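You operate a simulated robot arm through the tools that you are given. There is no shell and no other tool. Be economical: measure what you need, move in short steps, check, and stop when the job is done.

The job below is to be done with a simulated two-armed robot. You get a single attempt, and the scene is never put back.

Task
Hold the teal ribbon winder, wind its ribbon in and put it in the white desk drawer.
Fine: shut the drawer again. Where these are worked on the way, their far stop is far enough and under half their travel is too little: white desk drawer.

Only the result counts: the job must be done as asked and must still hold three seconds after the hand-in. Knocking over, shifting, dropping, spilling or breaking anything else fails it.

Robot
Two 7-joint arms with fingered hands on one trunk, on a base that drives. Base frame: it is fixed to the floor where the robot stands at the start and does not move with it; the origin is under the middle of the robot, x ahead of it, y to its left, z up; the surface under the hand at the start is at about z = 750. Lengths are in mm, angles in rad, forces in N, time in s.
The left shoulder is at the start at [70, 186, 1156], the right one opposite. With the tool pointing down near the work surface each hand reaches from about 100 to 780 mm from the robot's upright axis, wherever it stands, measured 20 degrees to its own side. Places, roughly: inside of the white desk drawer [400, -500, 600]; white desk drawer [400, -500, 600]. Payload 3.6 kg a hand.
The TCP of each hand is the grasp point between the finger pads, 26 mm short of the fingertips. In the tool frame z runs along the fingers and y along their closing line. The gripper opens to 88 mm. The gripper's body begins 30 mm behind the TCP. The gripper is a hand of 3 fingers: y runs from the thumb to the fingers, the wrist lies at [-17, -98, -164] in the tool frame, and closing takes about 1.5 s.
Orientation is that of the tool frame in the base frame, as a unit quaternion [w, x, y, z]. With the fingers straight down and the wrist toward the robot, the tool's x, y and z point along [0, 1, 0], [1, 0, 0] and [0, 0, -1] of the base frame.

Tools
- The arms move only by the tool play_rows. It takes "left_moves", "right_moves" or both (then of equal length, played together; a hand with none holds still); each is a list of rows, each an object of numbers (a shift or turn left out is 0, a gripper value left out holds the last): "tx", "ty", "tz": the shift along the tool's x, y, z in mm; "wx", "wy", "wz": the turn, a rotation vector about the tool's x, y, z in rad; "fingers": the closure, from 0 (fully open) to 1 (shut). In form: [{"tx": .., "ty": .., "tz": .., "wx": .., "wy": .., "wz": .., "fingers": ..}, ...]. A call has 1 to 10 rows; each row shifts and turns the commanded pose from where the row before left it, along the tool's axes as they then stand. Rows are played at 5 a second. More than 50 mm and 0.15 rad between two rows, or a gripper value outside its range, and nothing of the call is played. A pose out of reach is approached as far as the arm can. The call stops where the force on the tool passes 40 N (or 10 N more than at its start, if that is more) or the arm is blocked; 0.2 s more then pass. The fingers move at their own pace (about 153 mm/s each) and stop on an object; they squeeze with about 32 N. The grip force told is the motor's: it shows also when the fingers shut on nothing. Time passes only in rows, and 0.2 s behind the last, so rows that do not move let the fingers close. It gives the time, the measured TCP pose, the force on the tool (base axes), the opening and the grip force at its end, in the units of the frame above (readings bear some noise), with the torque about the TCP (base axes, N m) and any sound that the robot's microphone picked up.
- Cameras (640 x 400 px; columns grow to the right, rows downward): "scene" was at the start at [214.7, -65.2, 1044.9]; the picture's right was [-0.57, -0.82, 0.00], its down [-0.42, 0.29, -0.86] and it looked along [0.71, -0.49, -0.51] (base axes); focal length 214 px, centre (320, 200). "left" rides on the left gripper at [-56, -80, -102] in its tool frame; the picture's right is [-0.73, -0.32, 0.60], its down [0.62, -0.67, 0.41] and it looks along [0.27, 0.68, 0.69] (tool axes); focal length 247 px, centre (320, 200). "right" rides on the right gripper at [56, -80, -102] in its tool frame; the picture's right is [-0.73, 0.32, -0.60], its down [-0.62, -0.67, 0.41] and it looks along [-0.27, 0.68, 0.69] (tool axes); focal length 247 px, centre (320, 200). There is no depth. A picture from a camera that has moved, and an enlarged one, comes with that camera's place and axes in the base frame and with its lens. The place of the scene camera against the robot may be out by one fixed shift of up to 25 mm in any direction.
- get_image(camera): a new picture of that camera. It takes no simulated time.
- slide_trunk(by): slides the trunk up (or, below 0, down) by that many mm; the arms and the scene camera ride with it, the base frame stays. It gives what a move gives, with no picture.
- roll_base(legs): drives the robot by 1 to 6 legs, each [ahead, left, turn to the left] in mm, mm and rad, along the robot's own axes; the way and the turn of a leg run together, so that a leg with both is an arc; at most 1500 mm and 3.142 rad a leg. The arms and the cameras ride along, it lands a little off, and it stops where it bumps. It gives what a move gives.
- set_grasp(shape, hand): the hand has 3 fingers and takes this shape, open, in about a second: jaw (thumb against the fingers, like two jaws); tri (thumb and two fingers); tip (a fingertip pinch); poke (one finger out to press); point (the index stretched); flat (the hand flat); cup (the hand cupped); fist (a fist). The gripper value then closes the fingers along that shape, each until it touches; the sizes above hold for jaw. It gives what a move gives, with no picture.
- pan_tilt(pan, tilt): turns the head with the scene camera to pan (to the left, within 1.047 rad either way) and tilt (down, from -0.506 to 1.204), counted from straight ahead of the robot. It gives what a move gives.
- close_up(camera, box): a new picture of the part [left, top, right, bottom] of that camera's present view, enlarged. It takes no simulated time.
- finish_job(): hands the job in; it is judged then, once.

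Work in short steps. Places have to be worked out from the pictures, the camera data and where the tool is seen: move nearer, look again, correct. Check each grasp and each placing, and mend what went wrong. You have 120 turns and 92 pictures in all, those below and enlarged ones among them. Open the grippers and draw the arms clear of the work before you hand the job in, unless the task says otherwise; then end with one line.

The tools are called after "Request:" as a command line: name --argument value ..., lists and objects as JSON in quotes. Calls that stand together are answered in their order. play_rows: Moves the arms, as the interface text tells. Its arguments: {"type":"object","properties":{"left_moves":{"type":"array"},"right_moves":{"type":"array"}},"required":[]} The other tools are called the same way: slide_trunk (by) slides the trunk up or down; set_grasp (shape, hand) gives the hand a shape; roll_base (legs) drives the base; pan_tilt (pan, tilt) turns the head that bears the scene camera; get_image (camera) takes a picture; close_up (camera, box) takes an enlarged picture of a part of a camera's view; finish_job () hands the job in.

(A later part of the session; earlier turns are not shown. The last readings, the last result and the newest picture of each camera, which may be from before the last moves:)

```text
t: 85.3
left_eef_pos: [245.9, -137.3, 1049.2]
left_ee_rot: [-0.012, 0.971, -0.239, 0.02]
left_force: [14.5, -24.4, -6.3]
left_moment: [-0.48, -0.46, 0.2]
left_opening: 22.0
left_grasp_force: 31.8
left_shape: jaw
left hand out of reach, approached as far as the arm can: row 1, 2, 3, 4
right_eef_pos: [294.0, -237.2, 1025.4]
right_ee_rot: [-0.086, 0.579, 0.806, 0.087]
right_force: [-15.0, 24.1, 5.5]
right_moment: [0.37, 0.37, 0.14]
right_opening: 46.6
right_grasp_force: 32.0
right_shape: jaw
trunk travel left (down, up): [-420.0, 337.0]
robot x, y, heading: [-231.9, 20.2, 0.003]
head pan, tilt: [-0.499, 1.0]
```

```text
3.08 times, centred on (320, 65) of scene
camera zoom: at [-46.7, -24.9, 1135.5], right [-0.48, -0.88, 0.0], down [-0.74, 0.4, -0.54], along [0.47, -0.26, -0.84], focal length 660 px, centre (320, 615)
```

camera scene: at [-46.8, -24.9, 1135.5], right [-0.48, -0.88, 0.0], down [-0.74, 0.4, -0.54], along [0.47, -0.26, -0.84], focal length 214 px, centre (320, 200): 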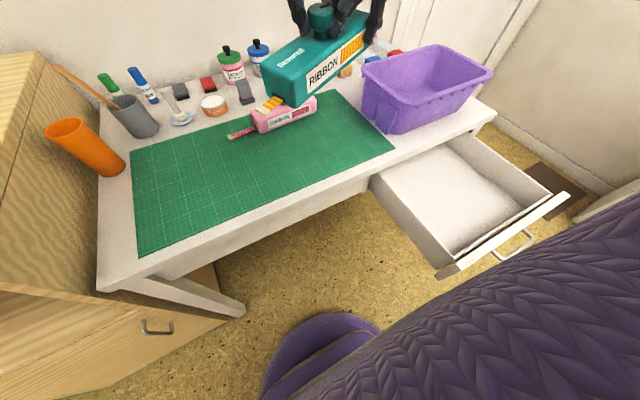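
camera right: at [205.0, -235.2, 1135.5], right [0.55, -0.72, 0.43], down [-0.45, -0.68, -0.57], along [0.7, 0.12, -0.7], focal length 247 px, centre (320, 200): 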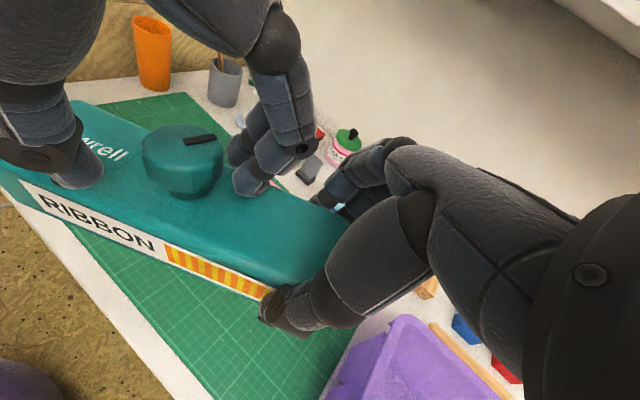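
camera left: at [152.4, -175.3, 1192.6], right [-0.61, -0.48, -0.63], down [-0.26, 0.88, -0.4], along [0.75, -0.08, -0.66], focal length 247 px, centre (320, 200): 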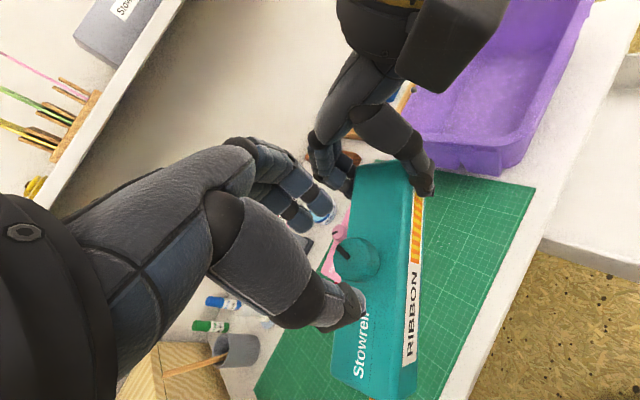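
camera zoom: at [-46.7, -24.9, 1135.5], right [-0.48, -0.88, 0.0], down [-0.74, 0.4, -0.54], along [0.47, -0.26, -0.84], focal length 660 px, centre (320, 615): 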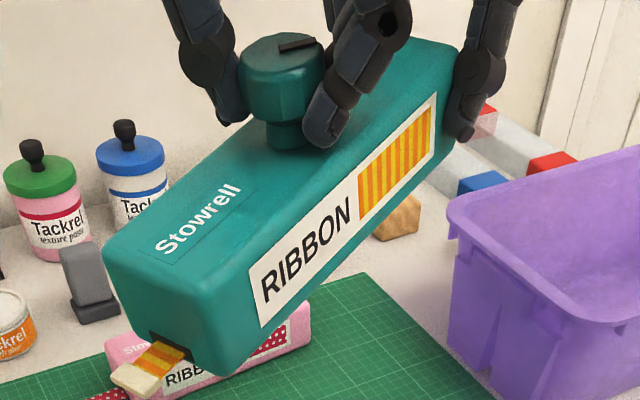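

The limit is reached here and the ribbon is nearly in. I open the left hand, lift, and yaw back for a second stroke.

Request:
play_rows --left_moves '[{"fingers": 0.42}, {}, {}, {"tz": -25}, {"tz": -25}, {}]'

Request:
play_rows --left_moves '[{"wz": -0.15}, {"wz": -0.15}, {"wz": -0.15}, {"wz": -0.15}, {"wz": -0.15}, {"wz": -0.15}, {"wz": -0.15}, {"wz": -0.15}, {"wz": -0.15}, {}]'

Request:
get_image --camera "right"

Request:
get_image --camera "left"

```text
t: 86.7
left_eef_pos: [244.1, -137.5, 1098.0]
left_ee_rot: [-0.013, 0.971, -0.239, 0.018]
left_force: [0.6, 0.7, 0.4]
left_moment: [0.02, 0.01, 0.02]
left_opening: 51.1
left_grasp_force: 0.0
left_shape: jaw
right_eef_pos: [296.1, -238.7, 1025.0]
right_ee_rot: [-0.081, 0.581, 0.805, 0.087]
right_force: [0.3, 0.0, -1.5]
right_moment: [-0.09, -0.04, 0.03]
right_opening: 46.2
right_grasp_force: 32.3
right_shape: jaw
trunk travel left (down, up): [-420.0, 337.0]
robot x, y, heading: [-230.2, 21.4, 0.003]
head pan, tilt: [-0.499, 1.0]
```

```text
t: 88.9
left_eef_pos: [244.9, -134.8, 1100.1]
left_ee_rot: [0.0, 0.907, 0.421, 0.022]
left_force: [0.1, 0.0, 0.4]
left_moment: [0.02, 0.03, 0.01]
left_opening: 50.8
left_grasp_force: 0.1
left_shape: jaw
right_eef_pos: [296.3, -239.2, 1025.5]
right_ee_rot: [-0.082, 0.581, 0.805, 0.087]
right_force: [0.2, 0.0, -0.4]
right_moment: [-0.06, -0.07, 0.01]
right_opening: 46.6
right_grasp_force: 31.9
right_shape: jaw
trunk travel left (down, up): [-420.0, 337.0]
robot x, y, heading: [-233.2, 25.6, -0.002]
head pan, tilt: [-0.499, 1.0]
```

```text
30 pictures are left
camera right: at [205.2, -235.0, 1135.4], right [0.55, -0.72, 0.43], down [-0.45, -0.68, -0.57], along [0.7, 0.12, -0.7], focal length 247 px, centre (320, 200)
```

right: 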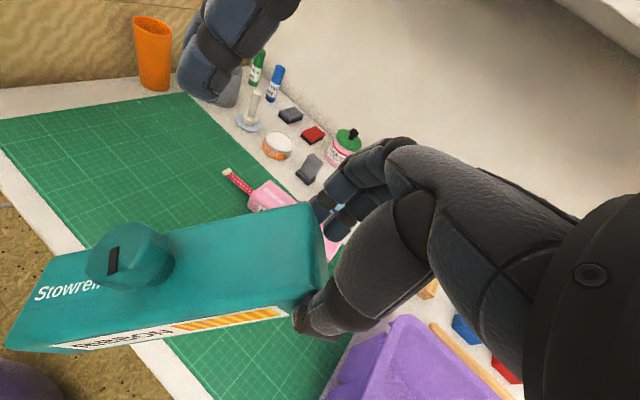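

```text
29 pictures are left
camera left: at [141.8, -129.5, 1195.9], right [-0.69, -0.34, -0.63], down [-0.09, 0.91, -0.4], along [0.72, -0.22, -0.66], focal length 247 px, centre (320, 200)
```

left: 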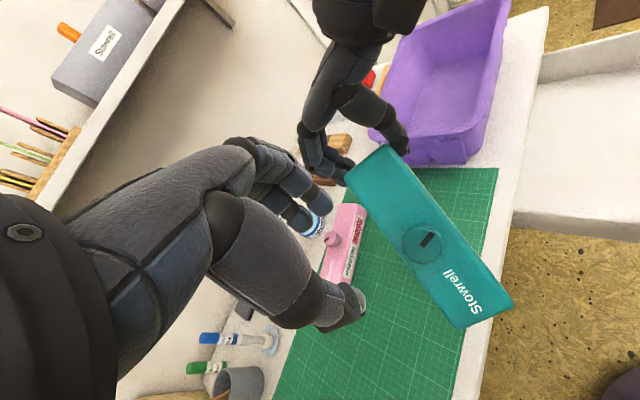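

The winder has pivoted in the right grip and now hangs by its end, so the hold is weak. I move the left hand clear, then turn and carry the winder gently over the mat to set it down.

Request:
play_rows --left_moves '[{"tz": -30}, {"tz": -30}, {"ty": -40}, {"ty": -40}, {}, {}, {}, {}, {}]' --right_moves '[{}, {}, {"ty": 8, "tx": -2}, {"ty": 8, "tx": -2}, {"ty": 8, "tx": -2}, {"wz": 0.11, "wx": -0.03}, {"wz": 0.11, "wx": -0.03}, {"wz": 0.11, "wx": -0.03}, {}]'

Request:
slide_trunk --by -120

Request:
get_image --camera "right"

Request:
get_image --camera "scene"

```text
t: 90.9
left_eef_pos: [181.3, -87.2, 1156.8]
left_ee_rot: [0.0, 0.908, 0.419, 0.022]
left_force: [0.3, 0.0, 0.6]
left_moment: [0.0, -0.02, 0.01]
left_opening: 50.8
left_grasp_force: 0.1
left_shape: jaw
right_eef_pos: [321.4, -237.8, 1026.1]
right_ee_rot: [-0.068, 0.709, 0.693, 0.108]
right_force: [0.9, -0.5, -1.1]
right_moment: [-0.09, -0.02, 0.0]
right_opening: 46.0
right_grasp_force: 32.1
right_shape: jaw
trunk travel left (down, up): [-420.0, 337.0]
robot x, y, heading: [-231.6, 18.9, 0.006]
head pan, tilt: [-0.499, 1.0]
```

```text
t: 92.4
left_eef_pos: [181.3, -85.9, 1037.2]
left_ee_rot: [0.0, 0.908, 0.419, 0.023]
left_force: [-0.7, -0.4, -0.2]
left_moment: [0.0, 0.0, -0.03]
left_opening: 50.9
left_grasp_force: 0.1
left_shape: jaw
right_eef_pos: [320.8, -237.5, 906.4]
right_ee_rot: [-0.068, 0.709, 0.694, 0.108]
right_force: [-0.6, -0.1, -2.0]
right_moment: [-0.07, -0.05, 0.0]
right_opening: 46.2
right_grasp_force: 31.9
right_shape: jaw
trunk travel left (down, up): [-300.0, 457.0]
robot x, y, heading: [-233.7, 22.2, 0.005]
head pan, tilt: [-0.499, 1.0]
```

```text
28 pictures are left
camera right: at [234.4, -205.2, 1016.6], right [0.27, -0.87, 0.41], down [-0.65, -0.48, -0.59], along [0.71, -0.11, -0.69], focal length 247 px, centre (320, 200)
```

right: 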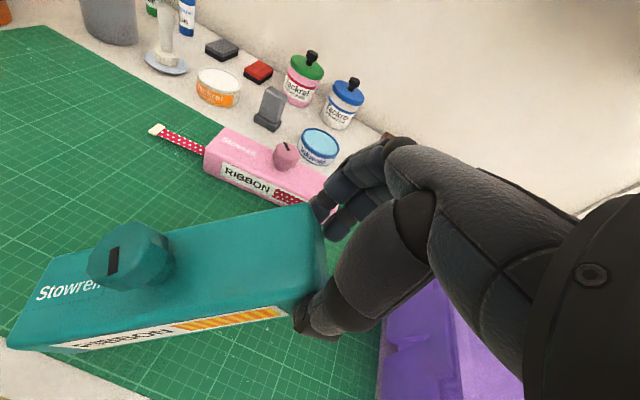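

```text
27 pictures are left
camera scene: at [-31.4, -24.8, 1007.1], right [-0.48, -0.88, 0.0], down [-0.74, 0.4, -0.54], along [0.48, -0.26, -0.84], focal length 214 px, centre (320, 200)
```

scene: 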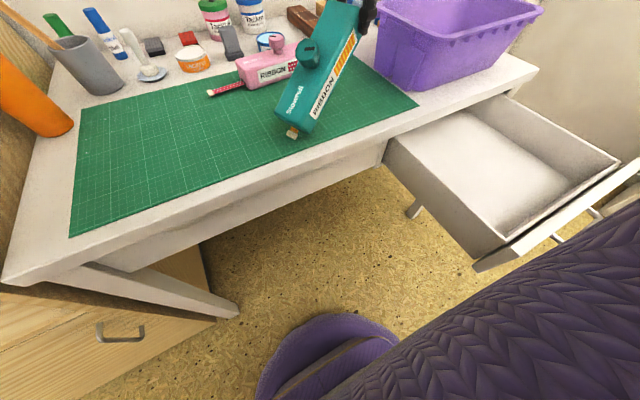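

I lower it 95 mm toward the mat.

Request:
play_rows --right_moves '[{"tz": 19.4, "tx": -5}, {"tz": 19.4, "tx": -5}, {"tz": 19.4, "tx": -5}, {"tz": 19.4, "tx": -5}, {"tz": 12, "tx": -3}, {}]'

Request:
close_up --camera "scene" --box '[220, 20, 460, 170]'

```text
t: 93.8
left_eef_pos: [180.4, -85.6, 1038.4]
left_ee_rot: [0.0, 0.908, 0.419, 0.022]
left_force: [0.9, -0.4, 0.4]
left_moment: [0.03, 0.0, 0.0]
left_opening: 51.1
left_grasp_force: 0.0
left_shape: jaw
right_eef_pos: [325.2, -235.3, 813.1]
right_ee_rot: [-0.069, 0.709, 0.694, 0.108]
right_force: [-0.2, -0.7, 1.0]
right_moment: [0.21, 0.15, 0.06]
right_opening: 46.2
right_grasp_force: 32.3
right_shape: jaw
trunk travel left (down, up): [-300.0, 457.0]
robot x, y, heading: [-233.3, 23.8, 0.002]
head pan, tilt: [-0.499, 1.0]
```

```text
2.67 times, centred on (340, 95) of scene
camera zoom: at [-31.2, -24.9, 1006.9], right [-0.48, -0.88, 0.0], down [-0.74, 0.4, -0.54], along [0.48, -0.26, -0.84], focal length 572 px, centre (267, 480)
```

zoom: 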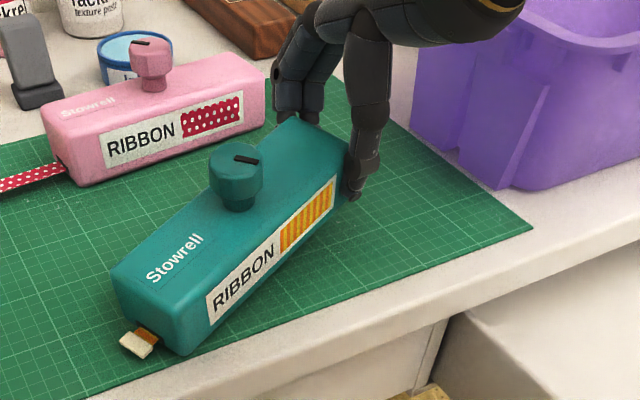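

It's just touching at the far end; I lower a bit more, then open the fingers.

Request:
play_rows --right_moves '[{"tz": 5, "tx": -1.2}, {"tz": 5, "tx": -1.2}, {"tz": 4, "tx": -1}, {}]'

Request:
play_rows --right_moves '[{"fingers": 0.3}, {"fingers": 0}, {}, {}]'

Request:
get_image --camera "right"

```text
t: 94.8
left_eef_pos: [180.2, -86.2, 1037.1]
left_ee_rot: [0.0, 0.908, 0.419, 0.022]
left_force: [0.0, -0.3, 0.9]
left_moment: [0.0, 0.0, -0.03]
left_opening: 51.0
left_grasp_force: 0.1
left_shape: jaw
right_eef_pos: [322.7, -240.6, 808.1]
right_ee_rot: [-0.069, 0.709, 0.693, 0.108]
right_force: [0.5, 0.2, 1.7]
right_moment: [0.2, 0.15, 0.02]
right_opening: 46.3
right_grasp_force: 31.9
right_shape: jaw
right hand out of reach, approached as far as the arm can: row 2, 3
trunk travel left (down, up): [-300.0, 457.0]
robot x, y, heading: [-231.2, 24.2, 0.003]
head pan, tilt: [-0.499, 1.0]
```

```text
t: 95.8
left_eef_pos: [180.4, -86.3, 1037.8]
left_ee_rot: [0.0, 0.908, 0.419, 0.022]
left_force: [0.0, 0.0, 0.9]
left_moment: [0.01, -0.04, -0.01]
left_opening: 50.8
left_grasp_force: 0.0
left_shape: jaw
right_eef_pos: [322.4, -240.9, 807.1]
right_ee_rot: [-0.069, 0.709, 0.694, 0.108]
right_force: [0.2, -0.1, -0.3]
right_moment: [0.01, -0.01, -0.03]
right_opening: 87.6
right_grasp_force: 0.0
right_shape: jaw
trunk travel left (down, up): [-300.0, 457.0]
robot x, y, heading: [-234.5, 21.1, 0.0]
head pan, tilt: [-0.499, 1.0]
```

```text
25 pictures are left
camera right: at [236.9, -208.1, 916.8], right [0.27, -0.87, 0.41], down [-0.65, -0.48, -0.59], along [0.71, -0.11, -0.7], focal length 247 px, centre (320, 200)
```

right: 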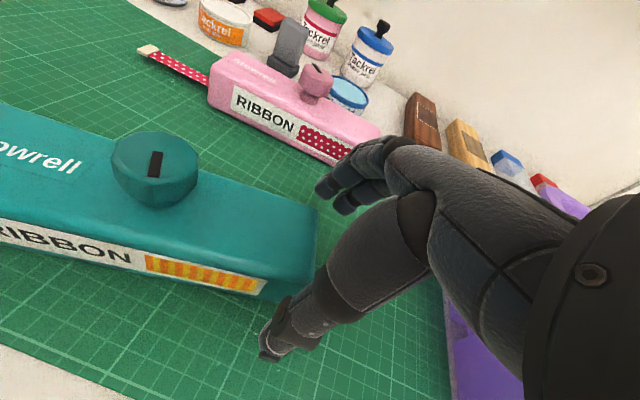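

The winder stands upright on the mat, only a stub of ribbon left. I lift the right hand, lower the trunk 80 mm to make low poses easier, and then regrasp deeper.

Request:
play_rows --right_moves '[{"tz": -28, "tx": 7}, {"tz": -28, "tx": 7}, {"tz": -26, "tx": 7}, {}]'

Request:
slide_trunk --by -80

Request:
get_image --camera "right"

```text
t: 96.8
left_eef_pos: [181.3, -85.9, 1036.7]
left_ee_rot: [0.0, 0.908, 0.419, 0.022]
left_force: [-1.2, -0.3, -0.5]
left_moment: [0.05, 0.03, 0.03]
left_opening: 51.1
left_grasp_force: 0.0
left_shape: jaw
right_eef_pos: [319.2, -241.1, 892.1]
right_ee_rot: [-0.068, 0.709, 0.693, 0.109]
right_force: [-0.2, 0.0, -0.2]
right_moment: [0.01, -0.01, -0.04]
right_opening: 87.9
right_grasp_force: 0.0
right_shape: jaw
trunk travel left (down, up): [-300.0, 457.0]
robot x, y, heading: [-235.1, 22.5, 0.0]
head pan, tilt: [-0.499, 1.0]
```

```text
t: 98.0
left_eef_pos: [180.5, -84.4, 956.4]
left_ee_rot: [0.0, 0.908, 0.419, 0.023]
left_force: [-0.5, 0.6, -0.5]
left_moment: [0.02, 0.01, -0.01]
left_opening: 50.9
left_grasp_force: 0.0
left_shape: jaw
right_eef_pos: [316.8, -239.9, 813.0]
right_ee_rot: [-0.068, 0.709, 0.694, 0.109]
right_force: [-0.5, -0.4, -0.3]
right_moment: [0.01, 0.01, 0.01]
right_opening: 87.5
right_grasp_force: 0.0
right_shape: jaw
trunk travel left (down, up): [-220.0, 537.0]
robot x, y, heading: [-237.1, 21.4, 0.003]
head pan, tilt: [-0.499, 1.0]
```

```text
24 pictures are left
camera right: at [231.9, -208.0, 922.1], right [0.27, -0.87, 0.41], down [-0.65, -0.48, -0.59], along [0.71, -0.11, -0.69], focal length 247 px, centre (320, 200)
```

right: 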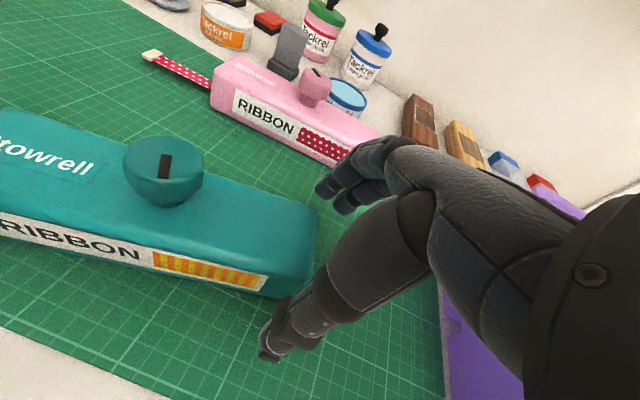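

I yaw slightly to match the body, slide along it toward the knob, go lower and close.

Request:
play_rows --right_moves '[{"wz": -0.14, "wx": 0.04}, {"tx": 12}, {"tx": 12}, {"tz": 14}, {"tz": 14}, {}]'

Request:
get_image --camera "right"

```text
t: 99.4
left_eef_pos: [180.1, -85.8, 957.9]
left_ee_rot: [0.0, 0.907, 0.42, 0.023]
left_force: [0.3, -0.1, 0.4]
left_moment: [-0.01, -0.02, 0.01]
left_opening: 50.9
left_grasp_force: 0.1
left_shape: jaw
right_eef_pos: [315.7, -209.1, 790.3]
right_ee_rot: [-0.074, 0.657, 0.743, 0.099]
right_force: [-0.7, -1.0, 0.2]
right_moment: [0.03, -0.01, 0.02]
right_opening: 87.8
right_grasp_force: 0.0
right_shape: jaw
trunk travel left (down, up): [-220.0, 537.0]
robot x, y, heading: [-231.9, 23.5, 0.003]
head pan, tilt: [-0.499, 1.0]
```

```text
23 pictures are left
camera right: at [226.6, -189.7, 900.6], right [0.4, -0.82, 0.42], down [-0.57, -0.58, -0.58], along [0.72, -0.01, -0.7], focal length 247 px, centre (320, 200)
```

right: 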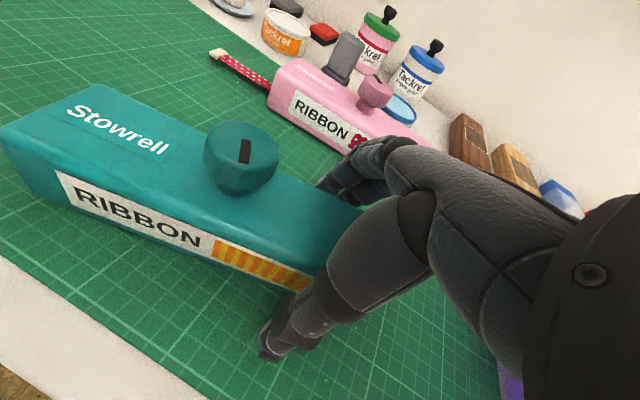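

Good straddle with no reach problem. I go 6 mm deeper and close.

Request:
play_rows --right_moves '[{"tz": 6}, {"fingers": 0.4}, {"fingers": 0.7}, {"fingers": 1}, {}, {}, {}, {}]'

Request:
get_image --camera "right"

```text
t: 101.2
left_eef_pos: [180.7, -85.1, 956.6]
left_ee_rot: [-0.001, 0.908, 0.419, 0.022]
left_force: [0.5, -0.6, 0.6]
left_moment: [0.02, 0.01, -0.01]
left_opening: 51.0
left_grasp_force: 0.1
left_shape: jaw
right_eef_pos: [315.7, -208.9, 784.7]
right_ee_rot: [-0.074, 0.658, 0.743, 0.099]
right_force: [-0.1, 1.5, 0.6]
right_moment: [0.02, -0.04, 0.05]
right_opening: 46.1
right_grasp_force: 31.8
right_shape: jaw
trunk travel left (down, up): [-220.0, 537.0]
robot x, y, heading: [-233.4, 22.6, 0.008]
head pan, tilt: [-0.499, 1.0]
```

```text
22 pictures are left
camera right: at [226.5, -188.2, 894.7], right [0.4, -0.82, 0.42], down [-0.57, -0.58, -0.58], along [0.72, -0.01, -0.7], focal length 247 px, centre (320, 200)
```

right: 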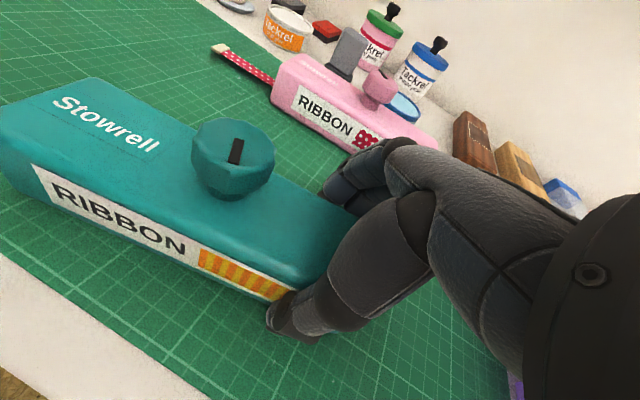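

Firm grip (46 mm, deeper). Knob at about (291,-152). I bring the left hand over it.

Request:
play_rows --left_moves '[{"ty": 42, "tx": 7}, {"ty": 42, "tx": 7}, {"ty": 43, "tx": 7}, {"tz": 30}, {"tz": 30}, {}]'

Request:
get_image --camera "left"

```text
t: 102.6
left_eef_pos: [294.3, -151.5, 900.9]
left_ee_rot: [0.001, 0.908, 0.419, 0.022]
left_force: [-1.0, 0.3, -0.5]
left_moment: [-0.01, 0.0, -0.01]
left_opening: 50.7
left_grasp_force: 0.0
left_shape: jaw
right_eef_pos: [315.8, -209.8, 784.8]
right_ee_rot: [-0.075, 0.657, 0.744, 0.099]
right_force: [-0.1, 0.0, 1.3]
right_moment: [0.0, -0.07, 0.02]
right_opening: 46.6
right_grasp_force: 32.3
right_shape: jaw
trunk travel left (down, up): [-220.0, 537.0]
robot x, y, heading: [-233.1, 24.0, 0.006]
head pan, tilt: [-0.499, 1.0]
```

```text
21 pictures are left
camera left: at [191.0, -144.6, 997.5], right [-0.69, -0.34, -0.63], down [-0.09, 0.91, -0.4], along [0.72, -0.22, -0.66], focal length 247 px, centre (320, 200)
```

left: 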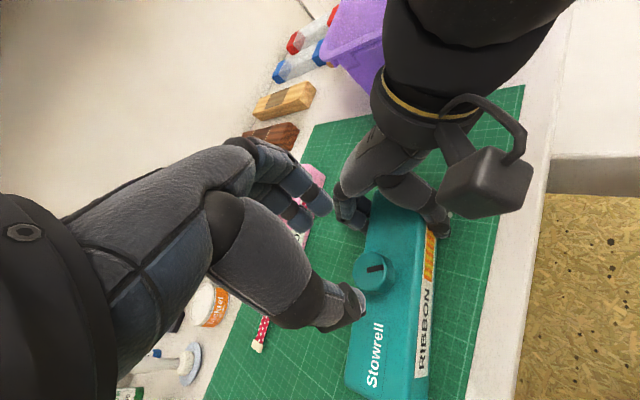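

The knob's at (292,-151), matching the hand. I lower onto it carefully with a slightly narrower opening.

Request:
play_rows --left_moves '[{"tx": -1, "ty": -2, "fingers": 0.47}, {"tz": 20}, {"tz": 20}, {"tz": 16}, {"tz": 14}, {}]'

Request:
get_image --camera "right"

```text
t: 104.0
left_eef_pos: [294.4, -150.9, 829.9]
left_ee_rot: [0.0, 0.908, 0.419, 0.023]
left_force: [0.1, 0.4, -0.5]
left_moment: [0.01, -0.02, 0.0]
left_opening: 47.2
left_grasp_force: 0.1
left_shape: jaw
right_eef_pos: [315.6, -209.7, 784.4]
right_ee_rot: [-0.075, 0.657, 0.743, 0.099]
right_force: [0.8, -1.2, 1.3]
right_moment: [-0.06, -0.06, -0.03]
right_opening: 46.4
right_grasp_force: 31.7
right_shape: jaw
trunk travel left (down, up): [-220.0, 537.0]
robot x, y, heading: [-233.0, 20.4, 0.002]
head pan, tilt: [-0.499, 1.0]
```

```text
20 pictures are left
camera right: at [226.5, -188.4, 894.6], right [0.4, -0.82, 0.42], down [-0.57, -0.58, -0.58], along [0.72, -0.01, -0.7], focal length 247 px, centre (320, 200)
```

right: 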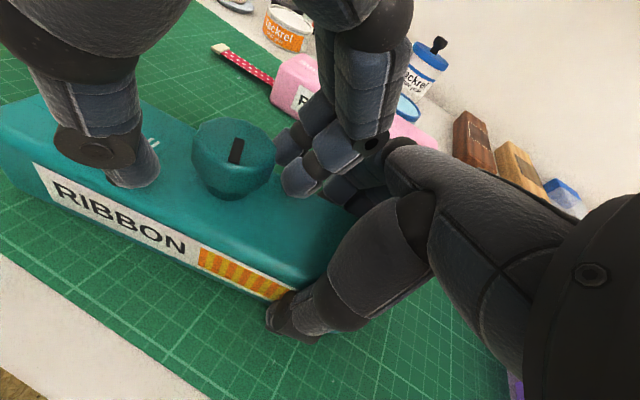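

No contact and a good straddle. I close and turn clockwise 0.5 rad.

Request:
play_rows --left_moves '[{"fingers": 0.7}, {"fingers": 1}, {}, {}, {"wz": 0.1}, {"wz": 0.1}, {"wz": 0.1}, {"wz": 0.1}, {"wz": 0.1}, {}]'

Request:
close_up --camera "scene" --box '[220, 0, 460, 150]'

```text
t: 106.2
left_eef_pos: [294.5, -148.4, 830.3]
left_ee_rot: [-0.006, 0.983, 0.181, 0.022]
left_force: [11.0, 1.1, -0.7]
left_moment: [-0.03, -0.23, 0.34]
left_opening: 22.8
left_grasp_force: 32.2
left_shape: jaw
right_eef_pos: [315.2, -208.9, 785.5]
right_ee_rot: [-0.077, 0.656, 0.744, 0.099]
right_force: [-9.8, -1.0, 3.2]
right_moment: [0.02, -0.22, 0.26]
right_opening: 46.4
right_grasp_force: 32.5
right_shape: jaw
trunk travel left (down, up): [-220.0, 537.0]
robot x, y, heading: [-231.1, 25.4, 0.002]
head pan, tilt: [-0.499, 1.0]
```

```text
2.67 times, centred on (340, 75) of scene
camera zoom: at [-16.8, -24.7, 919.4], right [-0.48, -0.88, 0.0], down [-0.74, 0.4, -0.54], along [0.47, -0.26, -0.84], focal length 572 px, centre (267, 533)
```

zoom: 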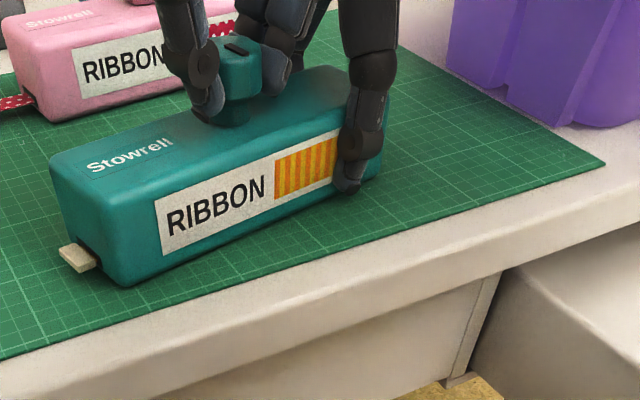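

Only the end tab still shows. I nudge it a bit further to feel for the stop.

Request:
play_rows --left_moves '[{"wz": 0.08}, {"wz": 0.08}, {}]'

Request:
close_up --camera "scene" --box '[220, 0, 460, 150]'

```text
t: 107.0
left_eef_pos: [294.7, -148.9, 830.7]
left_ee_rot: [-0.007, 0.994, 0.103, 0.022]
left_force: [13.1, 1.0, -0.5]
left_moment: [-0.05, -0.34, 0.4]
left_opening: 22.3
left_grasp_force: 31.8
left_shape: jaw
right_eef_pos: [315.0, -208.2, 784.4]
right_ee_rot: [-0.076, 0.656, 0.744, 0.098]
right_force: [-13.8, -0.7, 2.5]
right_moment: [0.17, -0.2, 0.36]
right_opening: 46.2
right_grasp_force: 32.3
right_shape: jaw
trunk travel left (down, up): [-220.0, 537.0]
robot x, y, heading: [-235.2, 22.4, 0.001]
head pan, tilt: [-0.499, 1.0]
```

```text
2.67 times, centred on (340, 75) of scene
camera zoom: at [-16.8, -24.8, 919.4], right [-0.48, -0.88, 0.0], down [-0.74, 0.4, -0.54], along [0.47, -0.26, -0.84], focal length 572 px, centre (267, 533)
```

zoom: 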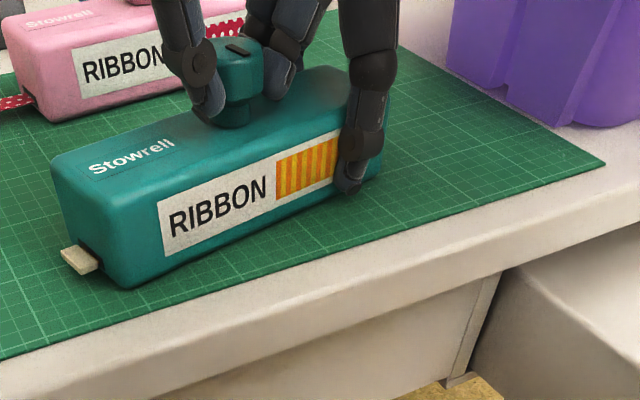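

The tab no longer moves and torque is building: it's fully in. I open the left hand and withdraw it up and left.

Request:
play_rows --left_moves '[{"fingers": 0.3}, {}, {}, {"tz": -30}, {"tz": -40}, {"tz": -40}, {"ty": -40}, {"ty": -40}, {"ty": -40}]'

Request:
play_rows --right_moves '[{"tz": -20, "tx": 5}, {"tz": -20, "tx": 5}, {"tz": -20, "tx": 5}, {"tz": -20, "tx": 5}, {"tz": -20, "tx": 5}, {}]'

Request:
pan_tilt --pan -0.8 --tilt 0.8

Request:
get_image --camera "scene"

Request:
get_image --camera "right"

```text
t: 109.0
left_eef_pos: [265.7, -31.6, 942.1]
left_ee_rot: [-0.008, 0.994, 0.103, 0.022]
left_force: [0.5, -0.2, 1.1]
left_moment: [0.01, 0.04, -0.05]
left_opening: 61.1
left_grasp_force: 0.0
left_shape: jaw
right_eef_pos: [315.5, -208.7, 785.1]
right_ee_rot: [-0.075, 0.657, 0.744, 0.099]
right_force: [0.6, 0.2, 0.5]
right_moment: [-0.03, -0.06, -0.01]
right_opening: 46.2
right_grasp_force: 32.1
right_shape: jaw
trunk travel left (down, up): [-220.0, 537.0]
robot x, y, heading: [-229.1, 22.0, 0.005]
head pan, tilt: [-0.499, 1.0]
```

```text
t: 110.4
left_eef_pos: [265.9, -34.8, 942.6]
left_ee_rot: [-0.008, 0.994, 0.102, 0.021]
left_force: [0.3, 0.0, 0.6]
left_moment: [-0.01, -0.01, -0.01]
left_opening: 61.2
left_grasp_force: 0.1
left_shape: jaw
right_eef_pos: [310.4, -209.1, 888.0]
right_ee_rot: [-0.075, 0.657, 0.744, 0.098]
right_force: [0.6, -0.3, -1.4]
right_moment: [-0.11, 0.0, 0.05]
right_opening: 46.3
right_grasp_force: 31.5
right_shape: jaw
trunk travel left (down, up): [-220.0, 537.0]
robot x, y, heading: [-236.1, 18.4, 0.007]
head pan, tilt: [-0.499, 1.0]
```

```text
t: 111.2
left_eef_pos: [264.8, -34.0, 941.8]
left_ee_rot: [-0.008, 0.994, 0.102, 0.021]
left_force: [-0.8, -0.3, 0.6]
left_moment: [-0.01, 0.0, -0.01]
left_opening: 61.4
left_grasp_force: 0.1
left_shape: jaw
right_eef_pos: [311.9, -208.5, 888.2]
right_ee_rot: [-0.075, 0.657, 0.743, 0.099]
right_force: [-0.5, 0.2, -1.4]
right_moment: [-0.09, -0.02, 0.05]
right_opening: 46.2
right_grasp_force: 32.2
right_shape: jaw
trunk travel left (down, up): [-220.0, 537.0]
robot x, y, heading: [-231.8, 22.6, 0.002]
head pan, tilt: [-0.799, 0.799]
```

```text
17 pictures are left
camera scene: at [-21.6, -49.2, 934.5], right [-0.71, -0.7, 0.0], down [-0.5, 0.51, -0.7], along [0.49, -0.5, -0.72], focal length 214 px, centre (320, 200)
```

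scene: 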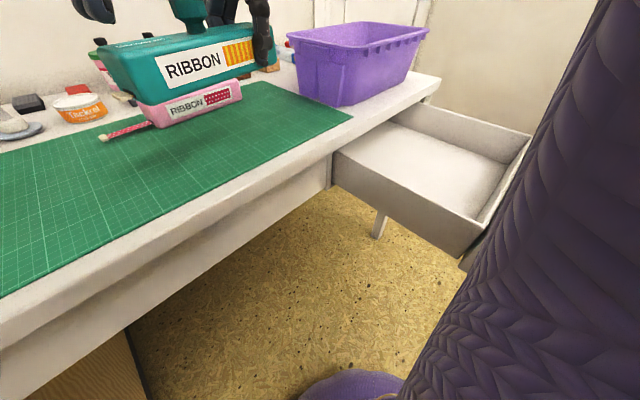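

```text
16 pictures are left
camera right: at [221.7, -189.0, 997.8], right [0.4, -0.82, 0.42], down [-0.57, -0.58, -0.58], along [0.72, -0.01, -0.7], focal length 247 px, centre (320, 200)
```

right: 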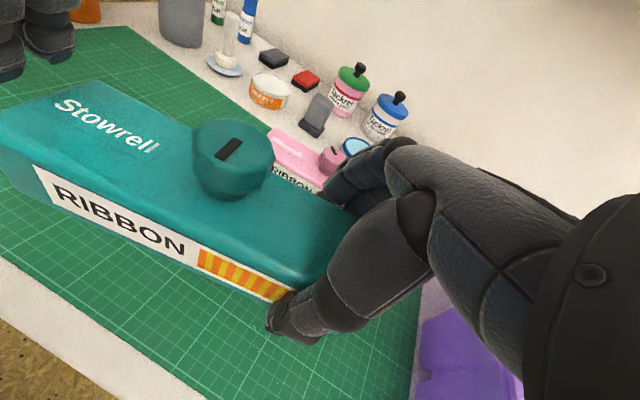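

The winder is held well and lifted. I raise the left hand, back off and drive right so that the winder comes over the open drawer.

Request:
play_rows --left_moves '[{"tz": -45}, {"tz": -45}, {"ty": -40}, {"ty": -40}]'

Request:
roll_base --legs '[[-255, 0, 0], [0, -336, 0]]'

Request:
pan_tilt --pan -0.45 --tilt 0.75

Request:
get_image --camera "scene"

Request:
get_image --camera "right"

```text
t: 112.2
left_eef_pos: [244.6, 44.7, 1032.6]
left_ee_rot: [-0.007, 0.994, 0.102, 0.021]
left_force: [0.5, -0.1, 0.1]
left_moment: [0.01, 0.01, -0.01]
left_opening: 61.0
left_grasp_force: 0.1
left_shape: jaw
right_eef_pos: [309.8, -209.6, 888.4]
right_ee_rot: [-0.075, 0.657, 0.744, 0.099]
right_force: [-0.2, -0.1, -1.6]
right_moment: [-0.07, -0.02, -0.01]
right_opening: 46.3
right_grasp_force: 31.5
right_shape: jaw
trunk travel left (down, up): [-220.0, 537.0]
robot x, y, heading: [-229.7, 20.5, 0.003]
head pan, tilt: [-0.799, 0.799]
```

```text
t: 115.9
left_eef_pos: [-5.7, -293.5, 1032.7]
left_ee_rot: [-0.008, 0.994, 0.104, 0.021]
left_force: [-1.1, -0.9, 0.0]
left_moment: [0.03, -0.02, 0.01]
left_opening: 61.1
left_grasp_force: 0.1
left_shape: jaw
right_eef_pos: [61.0, -547.2, 887.8]
right_ee_rot: [-0.075, 0.656, 0.745, 0.098]
right_force: [0.3, -0.4, -1.7]
right_moment: [-0.07, -0.02, 0.02]
right_opening: 46.2
right_grasp_force: 31.9
right_shape: jaw
trunk travel left (down, up): [-220.0, 537.0]
robot x, y, heading: [-483.7, -317.3, 0.01]
head pan, tilt: [-0.799, 0.799]
```

```text
t: 116.7
left_eef_pos: [-5.4, -293.0, 1033.0]
left_ee_rot: [-0.006, 0.994, 0.104, 0.021]
left_force: [0.2, -0.5, 1.0]
left_moment: [0.01, 0.0, -0.02]
left_opening: 61.5
left_grasp_force: 0.1
left_shape: jaw
right_eef_pos: [60.2, -545.7, 888.2]
right_ee_rot: [-0.076, 0.655, 0.745, 0.098]
right_force: [0.3, 0.0, -0.5]
right_moment: [-0.08, -0.04, -0.04]
right_opening: 46.3
right_grasp_force: 32.4
right_shape: jaw
trunk travel left (down, up): [-220.0, 537.0]
robot x, y, heading: [-485.5, -317.3, 0.008]
head pan, tilt: [-0.45, 0.75]
```

```text
15 pictures are left
camera scene: at [-255.0, -365.3, 938.5], right [-0.43, -0.9, 0.0], down [-0.62, 0.29, -0.73], along [0.66, -0.31, -0.68], focal length 214 px, centre (320, 200)
```

scene: 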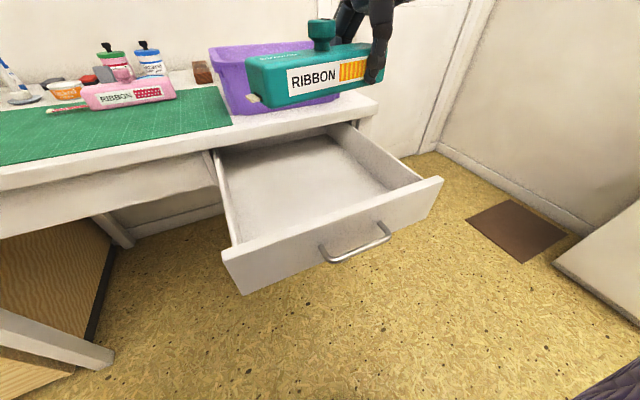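

```text
14 pictures are left
camera right: at [-29.3, -525.9, 997.7], right [0.4, -0.82, 0.42], down [-0.57, -0.58, -0.58], along [0.72, -0.01, -0.7], focal length 247 px, centre (320, 200)
```

right: 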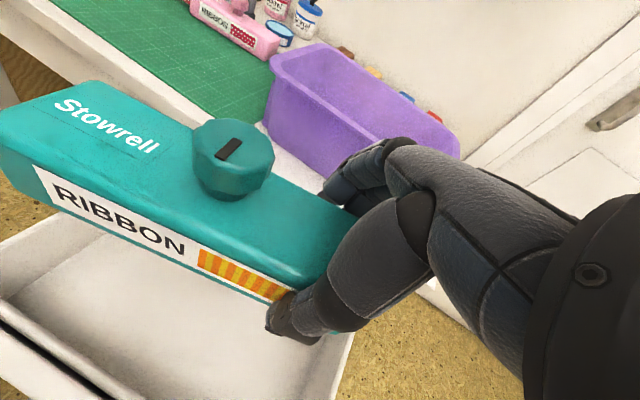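

The winder hovers over the drawer. I enlarge the drawer to judge its floor height and clearance.

Request:
close_up --camera "scene" --box '[200, 100, 456, 300]'

```text
2.00 times, centred on (328, 200) of scene
camera zoom: at [-255.0, -365.3, 938.5], right [-0.43, -0.9, 0.0], down [-0.62, 0.29, -0.73], along [0.66, -0.31, -0.68], focal length 429 px, centre (304, 200)
```

zoom: 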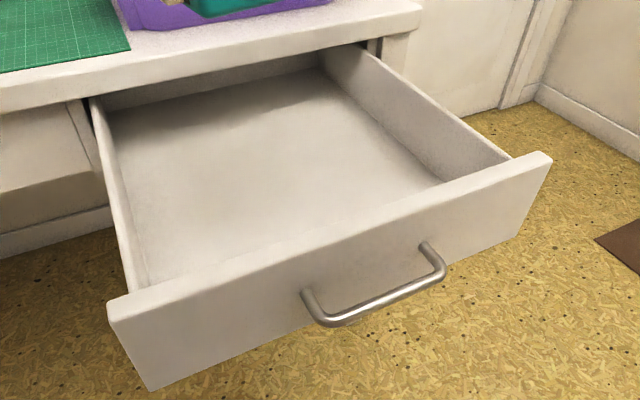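

Floor works out to z≈620 with sides to ≈704, so the ~77 mm tall winder should fit standing. I shift 20 mm forward and lower the trunk in stages.

Request:
play_rows --right_moves '[{"ty": 20, "tx": -3}, {}]'

Request:
slide_trunk --by -120

Request:
get_image --camera "scene"

```text
t: 117.3
left_eef_pos: [-6.9, -293.6, 1032.4]
left_ee_rot: [-0.008, 0.994, 0.104, 0.022]
left_force: [0.8, -0.1, 0.2]
left_moment: [0.03, 0.0, -0.01]
left_opening: 61.3
left_grasp_force: 0.0
left_shape: jaw
right_eef_pos: [80.4, -546.9, 888.6]
right_ee_rot: [-0.075, 0.656, 0.745, 0.099]
right_force: [-0.1, -0.4, -1.2]
right_moment: [-0.08, -0.03, -0.02]
right_opening: 46.2
right_grasp_force: 31.3
right_shape: jaw
trunk travel left (down, up): [-220.0, 537.0]
robot x, y, heading: [-483.7, -316.8, 0.01]
head pan, tilt: [-0.45, 0.75]
```

```text
t: 118.8
left_eef_pos: [-7.1, -293.6, 913.9]
left_ee_rot: [-0.007, 0.994, 0.104, 0.021]
left_force: [-0.2, 0.5, -0.1]
left_moment: [0.0, -0.03, -0.02]
left_opening: 61.2
left_grasp_force: 0.0
left_shape: jaw
right_eef_pos: [79.6, -545.7, 769.3]
right_ee_rot: [-0.076, 0.655, 0.745, 0.099]
right_force: [0.0, -0.9, 0.0]
right_moment: [-0.04, 0.04, 0.03]
right_opening: 46.0
right_grasp_force: 32.3
right_shape: jaw
trunk travel left (down, up): [-100.0, 657.0]
robot x, y, heading: [-484.3, -315.4, 0.005]
head pan, tilt: [-0.45, 0.75]
```

```text
12 pictures are left
camera scene: at [-230.4, -365.0, 807.1], right [-0.43, -0.9, 0.0], down [-0.62, 0.29, -0.73], along [0.66, -0.31, -0.68], focal length 214 px, centre (320, 200)
```

scene: 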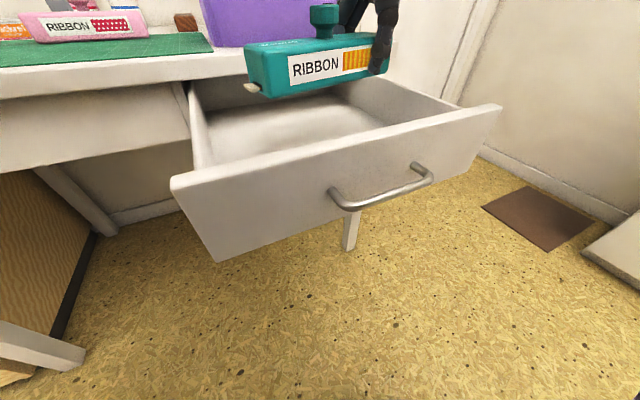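

Well positioned between the walls. I lower a further 95 mm.

Request:
slide_trunk --by -95

Request:
play_rows --right_moves '[{"tz": 5, "tx": -1.2}, {"tz": 5, "tx": -1.2}, {"tz": 4, "tx": -1}, {}]'

Request:
get_image --camera "scene"

```text
t: 120.1
left_eef_pos: [-7.2, -293.1, 817.8]
left_ee_rot: [-0.006, 0.994, 0.105, 0.021]
left_force: [-0.7, -0.1, 0.5]
left_moment: [0.01, -0.01, 0.02]
left_opening: 61.3
left_grasp_force: 0.1
left_shape: jaw
right_eef_pos: [80.5, -545.7, 674.4]
right_ee_rot: [-0.074, 0.655, 0.745, 0.1]
right_force: [-0.2, 0.2, -1.0]
right_moment: [-0.06, -0.01, 0.02]
right_opening: 46.5
right_grasp_force: 32.2
right_shape: jaw
trunk travel left (down, up): [-5.0, 752.0]
robot x, y, heading: [-483.9, -316.1, 0.004]
head pan, tilt: [-0.45, 0.75]
```

```text
t: 121.1
left_eef_pos: [-6.5, -293.6, 817.5]
left_ee_rot: [-0.006, 0.994, 0.104, 0.021]
left_force: [-0.5, -0.5, -0.8]
left_moment: [0.01, 0.0, 0.0]
left_opening: 61.2
left_grasp_force: 0.1
left_shape: jaw
right_eef_pos: [79.4, -547.0, 659.4]
right_ee_rot: [-0.075, 0.656, 0.744, 0.1]
right_force: [-0.4, 0.6, -0.8]
right_moment: [0.0, -0.02, -0.01]
right_opening: 46.0
right_grasp_force: 31.5
right_shape: jaw
trunk travel left (down, up): [-5.0, 752.0]
robot x, y, heading: [-487.1, -318.5, 0.008]
head pan, tilt: [-0.45, 0.75]
```

```text
11 pictures are left
camera scene: at [-210.2, -364.9, 705.1], right [-0.43, -0.9, 0.0], down [-0.62, 0.29, -0.73], along [0.66, -0.31, -0.68], focal length 214 px, centre (320, 200)
```

scene: 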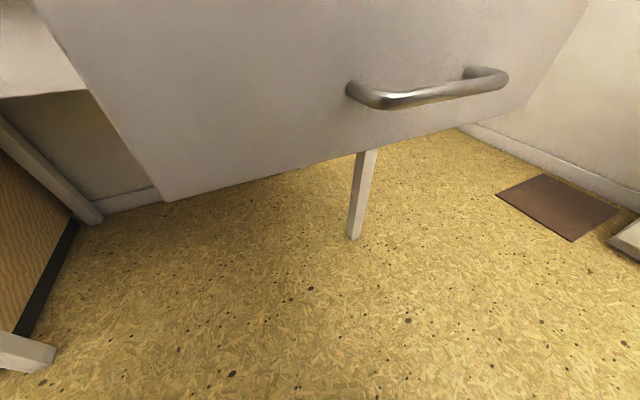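

The head is below the rim now; I go on by feel in small steps until contact.

Request:
play_rows --right_moves '[{"tz": 3, "tx": -0.7}, {"tz": 3, "tx": -0.7}, {}]'

Request:
play_rows --right_moves '[{"tz": 2, "tx": -0.5}, {"tz": 2, "tx": -0.5}, {}]'

```text
t: 121.9
left_eef_pos: [-9.0, -294.1, 818.5]
left_ee_rot: [-0.007, 0.994, 0.105, 0.022]
left_force: [0.1, -0.6, 0.0]
left_moment: [-0.01, -0.02, 0.0]
left_opening: 61.2
left_grasp_force: 0.0
left_shape: jaw
right_eef_pos: [82.5, -546.1, 657.1]
right_ee_rot: [-0.073, 0.655, 0.745, 0.102]
right_force: [0.7, -5.0, 29.3]
right_moment: [0.0, 0.16, 0.08]
right_opening: 46.3
right_grasp_force: 32.2
right_shape: jaw
trunk travel left (down, up): [-5.0, 752.0]
robot x, y, heading: [-486.2, -319.1, 0.008]
head pan, tilt: [-0.45, 0.75]
```

```text
t: 122.3
left_eef_pos: [-6.7, -292.5, 816.0]
left_ee_rot: [-0.007, 0.994, 0.104, 0.022]
left_force: [-0.6, 0.9, 0.1]
left_moment: [-0.03, -0.01, -0.02]
left_opening: 61.2
left_grasp_force: 0.1
left_shape: jaw
right_eef_pos: [85.2, -545.3, 657.5]
right_ee_rot: [-0.07, 0.655, 0.745, 0.106]
right_force: [1.3, -4.3, 19.2]
right_moment: [-0.02, 0.25, 0.06]
right_opening: 46.2
right_grasp_force: 31.4
right_shape: jaw
trunk travel left (down, up): [-5.0, 752.0]
robot x, y, heading: [-486.5, -320.1, 0.009]
head pan, tilt: [-0.45, 0.75]
stopped in row 2 (right hand): the force on the tool passed its limit at 42 N (the readings are from after the stop); the commanded pose is now the measured one
```

Firmly on the drawer floor (TCP z 657). I ease up 2 mm, open and lift the hand straight out.

Request:
play_rows --right_moves '[{"tz": -2, "tx": 0.5}, {"fingers": 0.4}, {"fingers": 0.1}, {}, {}, {"tz": -20, "tx": 5}, {"tz": -25, "tx": 6}, {}]'

Request:
slide_trunk --by 200

Request:
get_image --camera "scene"

```text
t: 124.1
left_eef_pos: [-6.7, -293.7, 816.9]
left_ee_rot: [-0.008, 0.994, 0.104, 0.022]
left_force: [0.3, 0.3, 0.3]
left_moment: [0.02, 0.02, -0.04]
left_opening: 61.2
left_grasp_force: 0.1
left_shape: jaw
right_eef_pos: [81.1, -546.4, 702.7]
right_ee_rot: [-0.073, 0.655, 0.745, 0.102]
right_force: [-0.4, 0.0, 0.1]
right_moment: [0.0, 0.0, -0.03]
right_opening: 79.1
right_grasp_force: 0.0
right_shape: jaw
trunk travel left (down, up): [-5.0, 752.0]
robot x, y, heading: [-485.3, -315.6, 0.007]
head pan, tilt: [-0.45, 0.75]
```

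```text
t: 126.3
left_eef_pos: [-5.5, -293.9, 1017.0]
left_ee_rot: [-0.008, 0.994, 0.104, 0.02]
left_force: [0.1, 0.6, -0.3]
left_moment: [0.0, 0.01, 0.02]
left_opening: 61.4
left_grasp_force: 0.2
left_shape: jaw
right_eef_pos: [81.1, -546.8, 901.4]
right_ee_rot: [-0.072, 0.655, 0.746, 0.102]
right_force: [-0.3, -0.3, -0.2]
right_moment: [0.0, 0.0, 0.01]
right_opening: 79.0
right_grasp_force: 0.0
right_shape: jaw
trunk travel left (down, up): [-205.0, 552.0]
robot x, y, heading: [-484.4, -315.8, 0.012]
head pan, tilt: [-0.45, 0.75]
```

```text
10 pictures are left
camera scene: at [-251.7, -365.3, 921.8], right [-0.43, -0.9, 0.0], down [-0.62, 0.29, -0.73], along [0.66, -0.31, -0.68], focal length 214 px, centre (320, 200)
```

scene: 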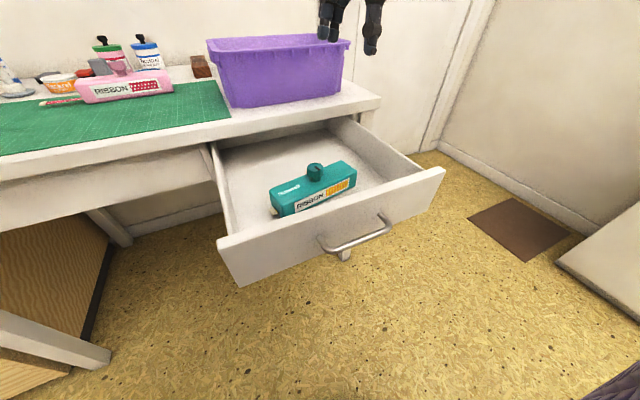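

The winder stands in the drawer with its ribbon in. To close it, I back the base off and turn the right hand forward again with fingers shut, in front of the handle; the left hand retracts.

Request:
roll_base --legs '[[-165, 0, 0]]'

Request:
play_rows --left_moves '[{"tx": -30}, {"tx": -30}, {"tz": -40}, {"tz": -40}, {}, {}, {}, {}, {}, {}]' --right_moves '[{"wy": -0.13, "fingers": 1}, {"wy": -0.12}, {"wz": 0.13}, {"ty": -35, "tx": 25}, {"ty": -35, "tx": 25}, {"wx": -0.15}, {"wx": -0.15}, {"wx": -0.15}, {"wx": -0.15}, {"wx": -0.15}]'

Request:
play_rows --right_moves '[{"wx": -0.15}, {"wx": -0.15}, {"wx": -0.15}, {}]'

```text
t: 127.7
left_eef_pos: [-175.4, -295.4, 1018.1]
left_ee_rot: [-0.006, 0.994, 0.103, 0.021]
left_force: [-0.4, -0.1, 0.6]
left_moment: [0.02, 0.01, 0.01]
left_opening: 61.1
left_grasp_force: 0.1
left_shape: jaw
right_eef_pos: [-87.3, -548.4, 903.2]
right_ee_rot: [-0.071, 0.656, 0.745, 0.102]
right_force: [0.8, 0.4, 0.7]
right_moment: [0.0, -0.02, 0.0]
right_opening: 78.8
right_grasp_force: 0.2
right_shape: jaw
trunk travel left (down, up): [-205.0, 552.0]
robot x, y, heading: [-655.3, -317.5, 0.008]
head pan, tilt: [-0.45, 0.75]
```

```text
t: 129.9
left_eef_pos: [-236.4, -311.3, 1094.6]
left_ee_rot: [-0.007, 0.994, 0.104, 0.021]
left_force: [-0.5, -0.3, 0.5]
left_moment: [-0.01, 0.01, 0.04]
left_opening: 61.2
left_grasp_force: 0.1
left_shape: jaw
right_eef_pos: [-150.2, -497.1, 896.5]
right_ee_rot: [0.279, 0.653, 0.647, 0.279]
right_force: [0.1, 0.3, 0.6]
right_moment: [0.0, -0.03, 0.0]
right_opening: 0.2
right_grasp_force: 32.2
right_shape: jaw
right hand out of reach, approached as far as the arm can: row 9
trunk travel left (down, up): [-205.0, 552.0]
robot x, y, heading: [-655.5, -318.6, 0.004]
head pan, tilt: [-0.45, 0.75]
```

```text
t: 130.9
left_eef_pos: [-235.6, -310.1, 1094.1]
left_ee_rot: [-0.007, 0.994, 0.104, 0.021]
left_force: [-1.1, -0.5, -0.2]
left_moment: [0.0, 0.02, -0.04]
left_opening: 61.3
left_grasp_force: 0.0
left_shape: jaw
right_eef_pos: [-125.3, -513.4, 920.7]
right_ee_rot: [0.416, 0.574, 0.57, 0.414]
right_force: [-0.2, -0.2, -0.1]
right_moment: [0.03, -0.02, -0.01]
right_opening: 0.0
right_grasp_force: 32.1
right_shape: jaw
right hand out of reach, approached as far as the arm can: row 2, 3
trunk travel left (down, up): [-205.0, 552.0]
robot x, y, heading: [-653.6, -320.3, -0.0]
head pan, tilt: [-0.45, 0.75]
```

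The tips would be too close to the bar for lowering. I tilt back a bit and retreat 35 mm.

Request:
play_rows --right_moves '[{"wx": 0.15}, {"wx": 0.15}, {"tz": -14, "ty": -11}, {"tz": -14, "ty": -11}, {"tx": 10}, {}]'

```text
t: 132.3
left_eef_pos: [-234.4, -309.5, 1094.4]
left_ee_rot: [-0.008, 0.994, 0.103, 0.021]
left_force: [0.3, -0.8, 0.3]
left_moment: [0.0, 0.0, -0.01]
left_opening: 61.3
left_grasp_force: 0.1
left_shape: jaw
right_eef_pos: [-153.7, -503.8, 916.0]
right_ee_rot: [0.326, 0.63, 0.625, 0.326]
right_force: [-0.3, 0.2, 1.2]
right_moment: [0.0, 0.01, -0.01]
right_opening: 0.0
right_grasp_force: 31.8
right_shape: jaw
right hand out of reach, approached as far as the arm can: row 4
trunk travel left (down, up): [-205.0, 552.0]
robot x, y, heading: [-646.8, -317.0, 0.005]
head pan, tilt: [-0.45, 0.75]
```

Clear by about 25 mm. I lower the trunk fully and then the hand to bar height.

Request:
slide_trunk --by -205

Request:
play_rows --right_moves '[{"tz": 8.5, "ty": -12.3}, {"tz": 8.5, "ty": -12.3}, {}]'

Request:
get_image --camera "right"

```text
t: 134.6
left_eef_pos: [-236.7, -309.8, 890.3]
left_ee_rot: [-0.007, 0.994, 0.104, 0.022]
left_force: [-0.7, -0.9, -0.3]
left_moment: [-0.01, -0.01, 0.01]
left_opening: 61.5
left_grasp_force: 0.1
left_shape: jaw
right_eef_pos: [-111.0, -502.0, 607.9]
right_ee_rot: [0.241, 0.667, 0.663, 0.239]
right_force: [-0.8, 0.3, 0.6]
right_moment: [-0.02, 0.03, 0.01]
right_opening: 0.0
right_grasp_force: 31.7
right_shape: jaw
trunk travel left (down, up): [0.0, 757.0]
robot x, y, heading: [-649.7, -318.5, 0.005]
head pan, tilt: [-0.45, 0.75]
```

```text
t: 135.3
left_eef_pos: [-235.7, -309.5, 890.0]
left_ee_rot: [-0.007, 0.994, 0.103, 0.021]
left_force: [1.2, -0.3, -0.4]
left_moment: [0.02, -0.01, 0.03]
left_opening: 61.7
left_grasp_force: 0.0
left_shape: jaw
right_eef_pos: [-120.4, -502.8, 578.5]
right_ee_rot: [0.241, 0.668, 0.663, 0.237]
right_force: [0.6, -0.4, -0.5]
right_moment: [-0.01, 0.02, -0.01]
right_opening: 0.3
right_grasp_force: 32.4
right_shape: jaw
trunk travel left (down, up): [0.0, 757.0]
robot x, y, heading: [-652.5, -323.7, 0.005]
head pan, tilt: [-0.45, 0.75]
```

```text
9 pictures are left
camera right: at [-247.6, -444.5, 607.6], right [-0.14, -0.73, 0.67], down [-0.26, -0.62, -0.74], along [0.96, -0.28, -0.1], focal length 247 px, centre (320, 200)
```

right: 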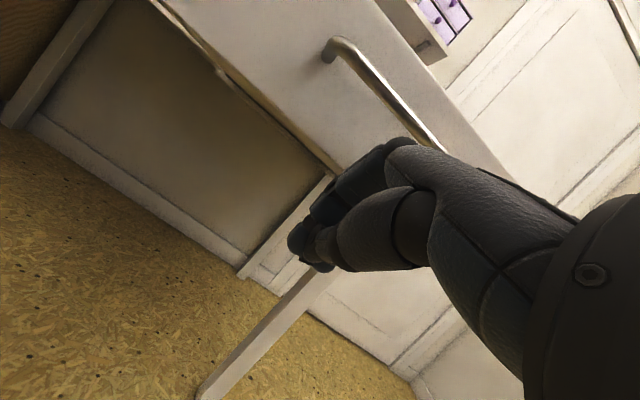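

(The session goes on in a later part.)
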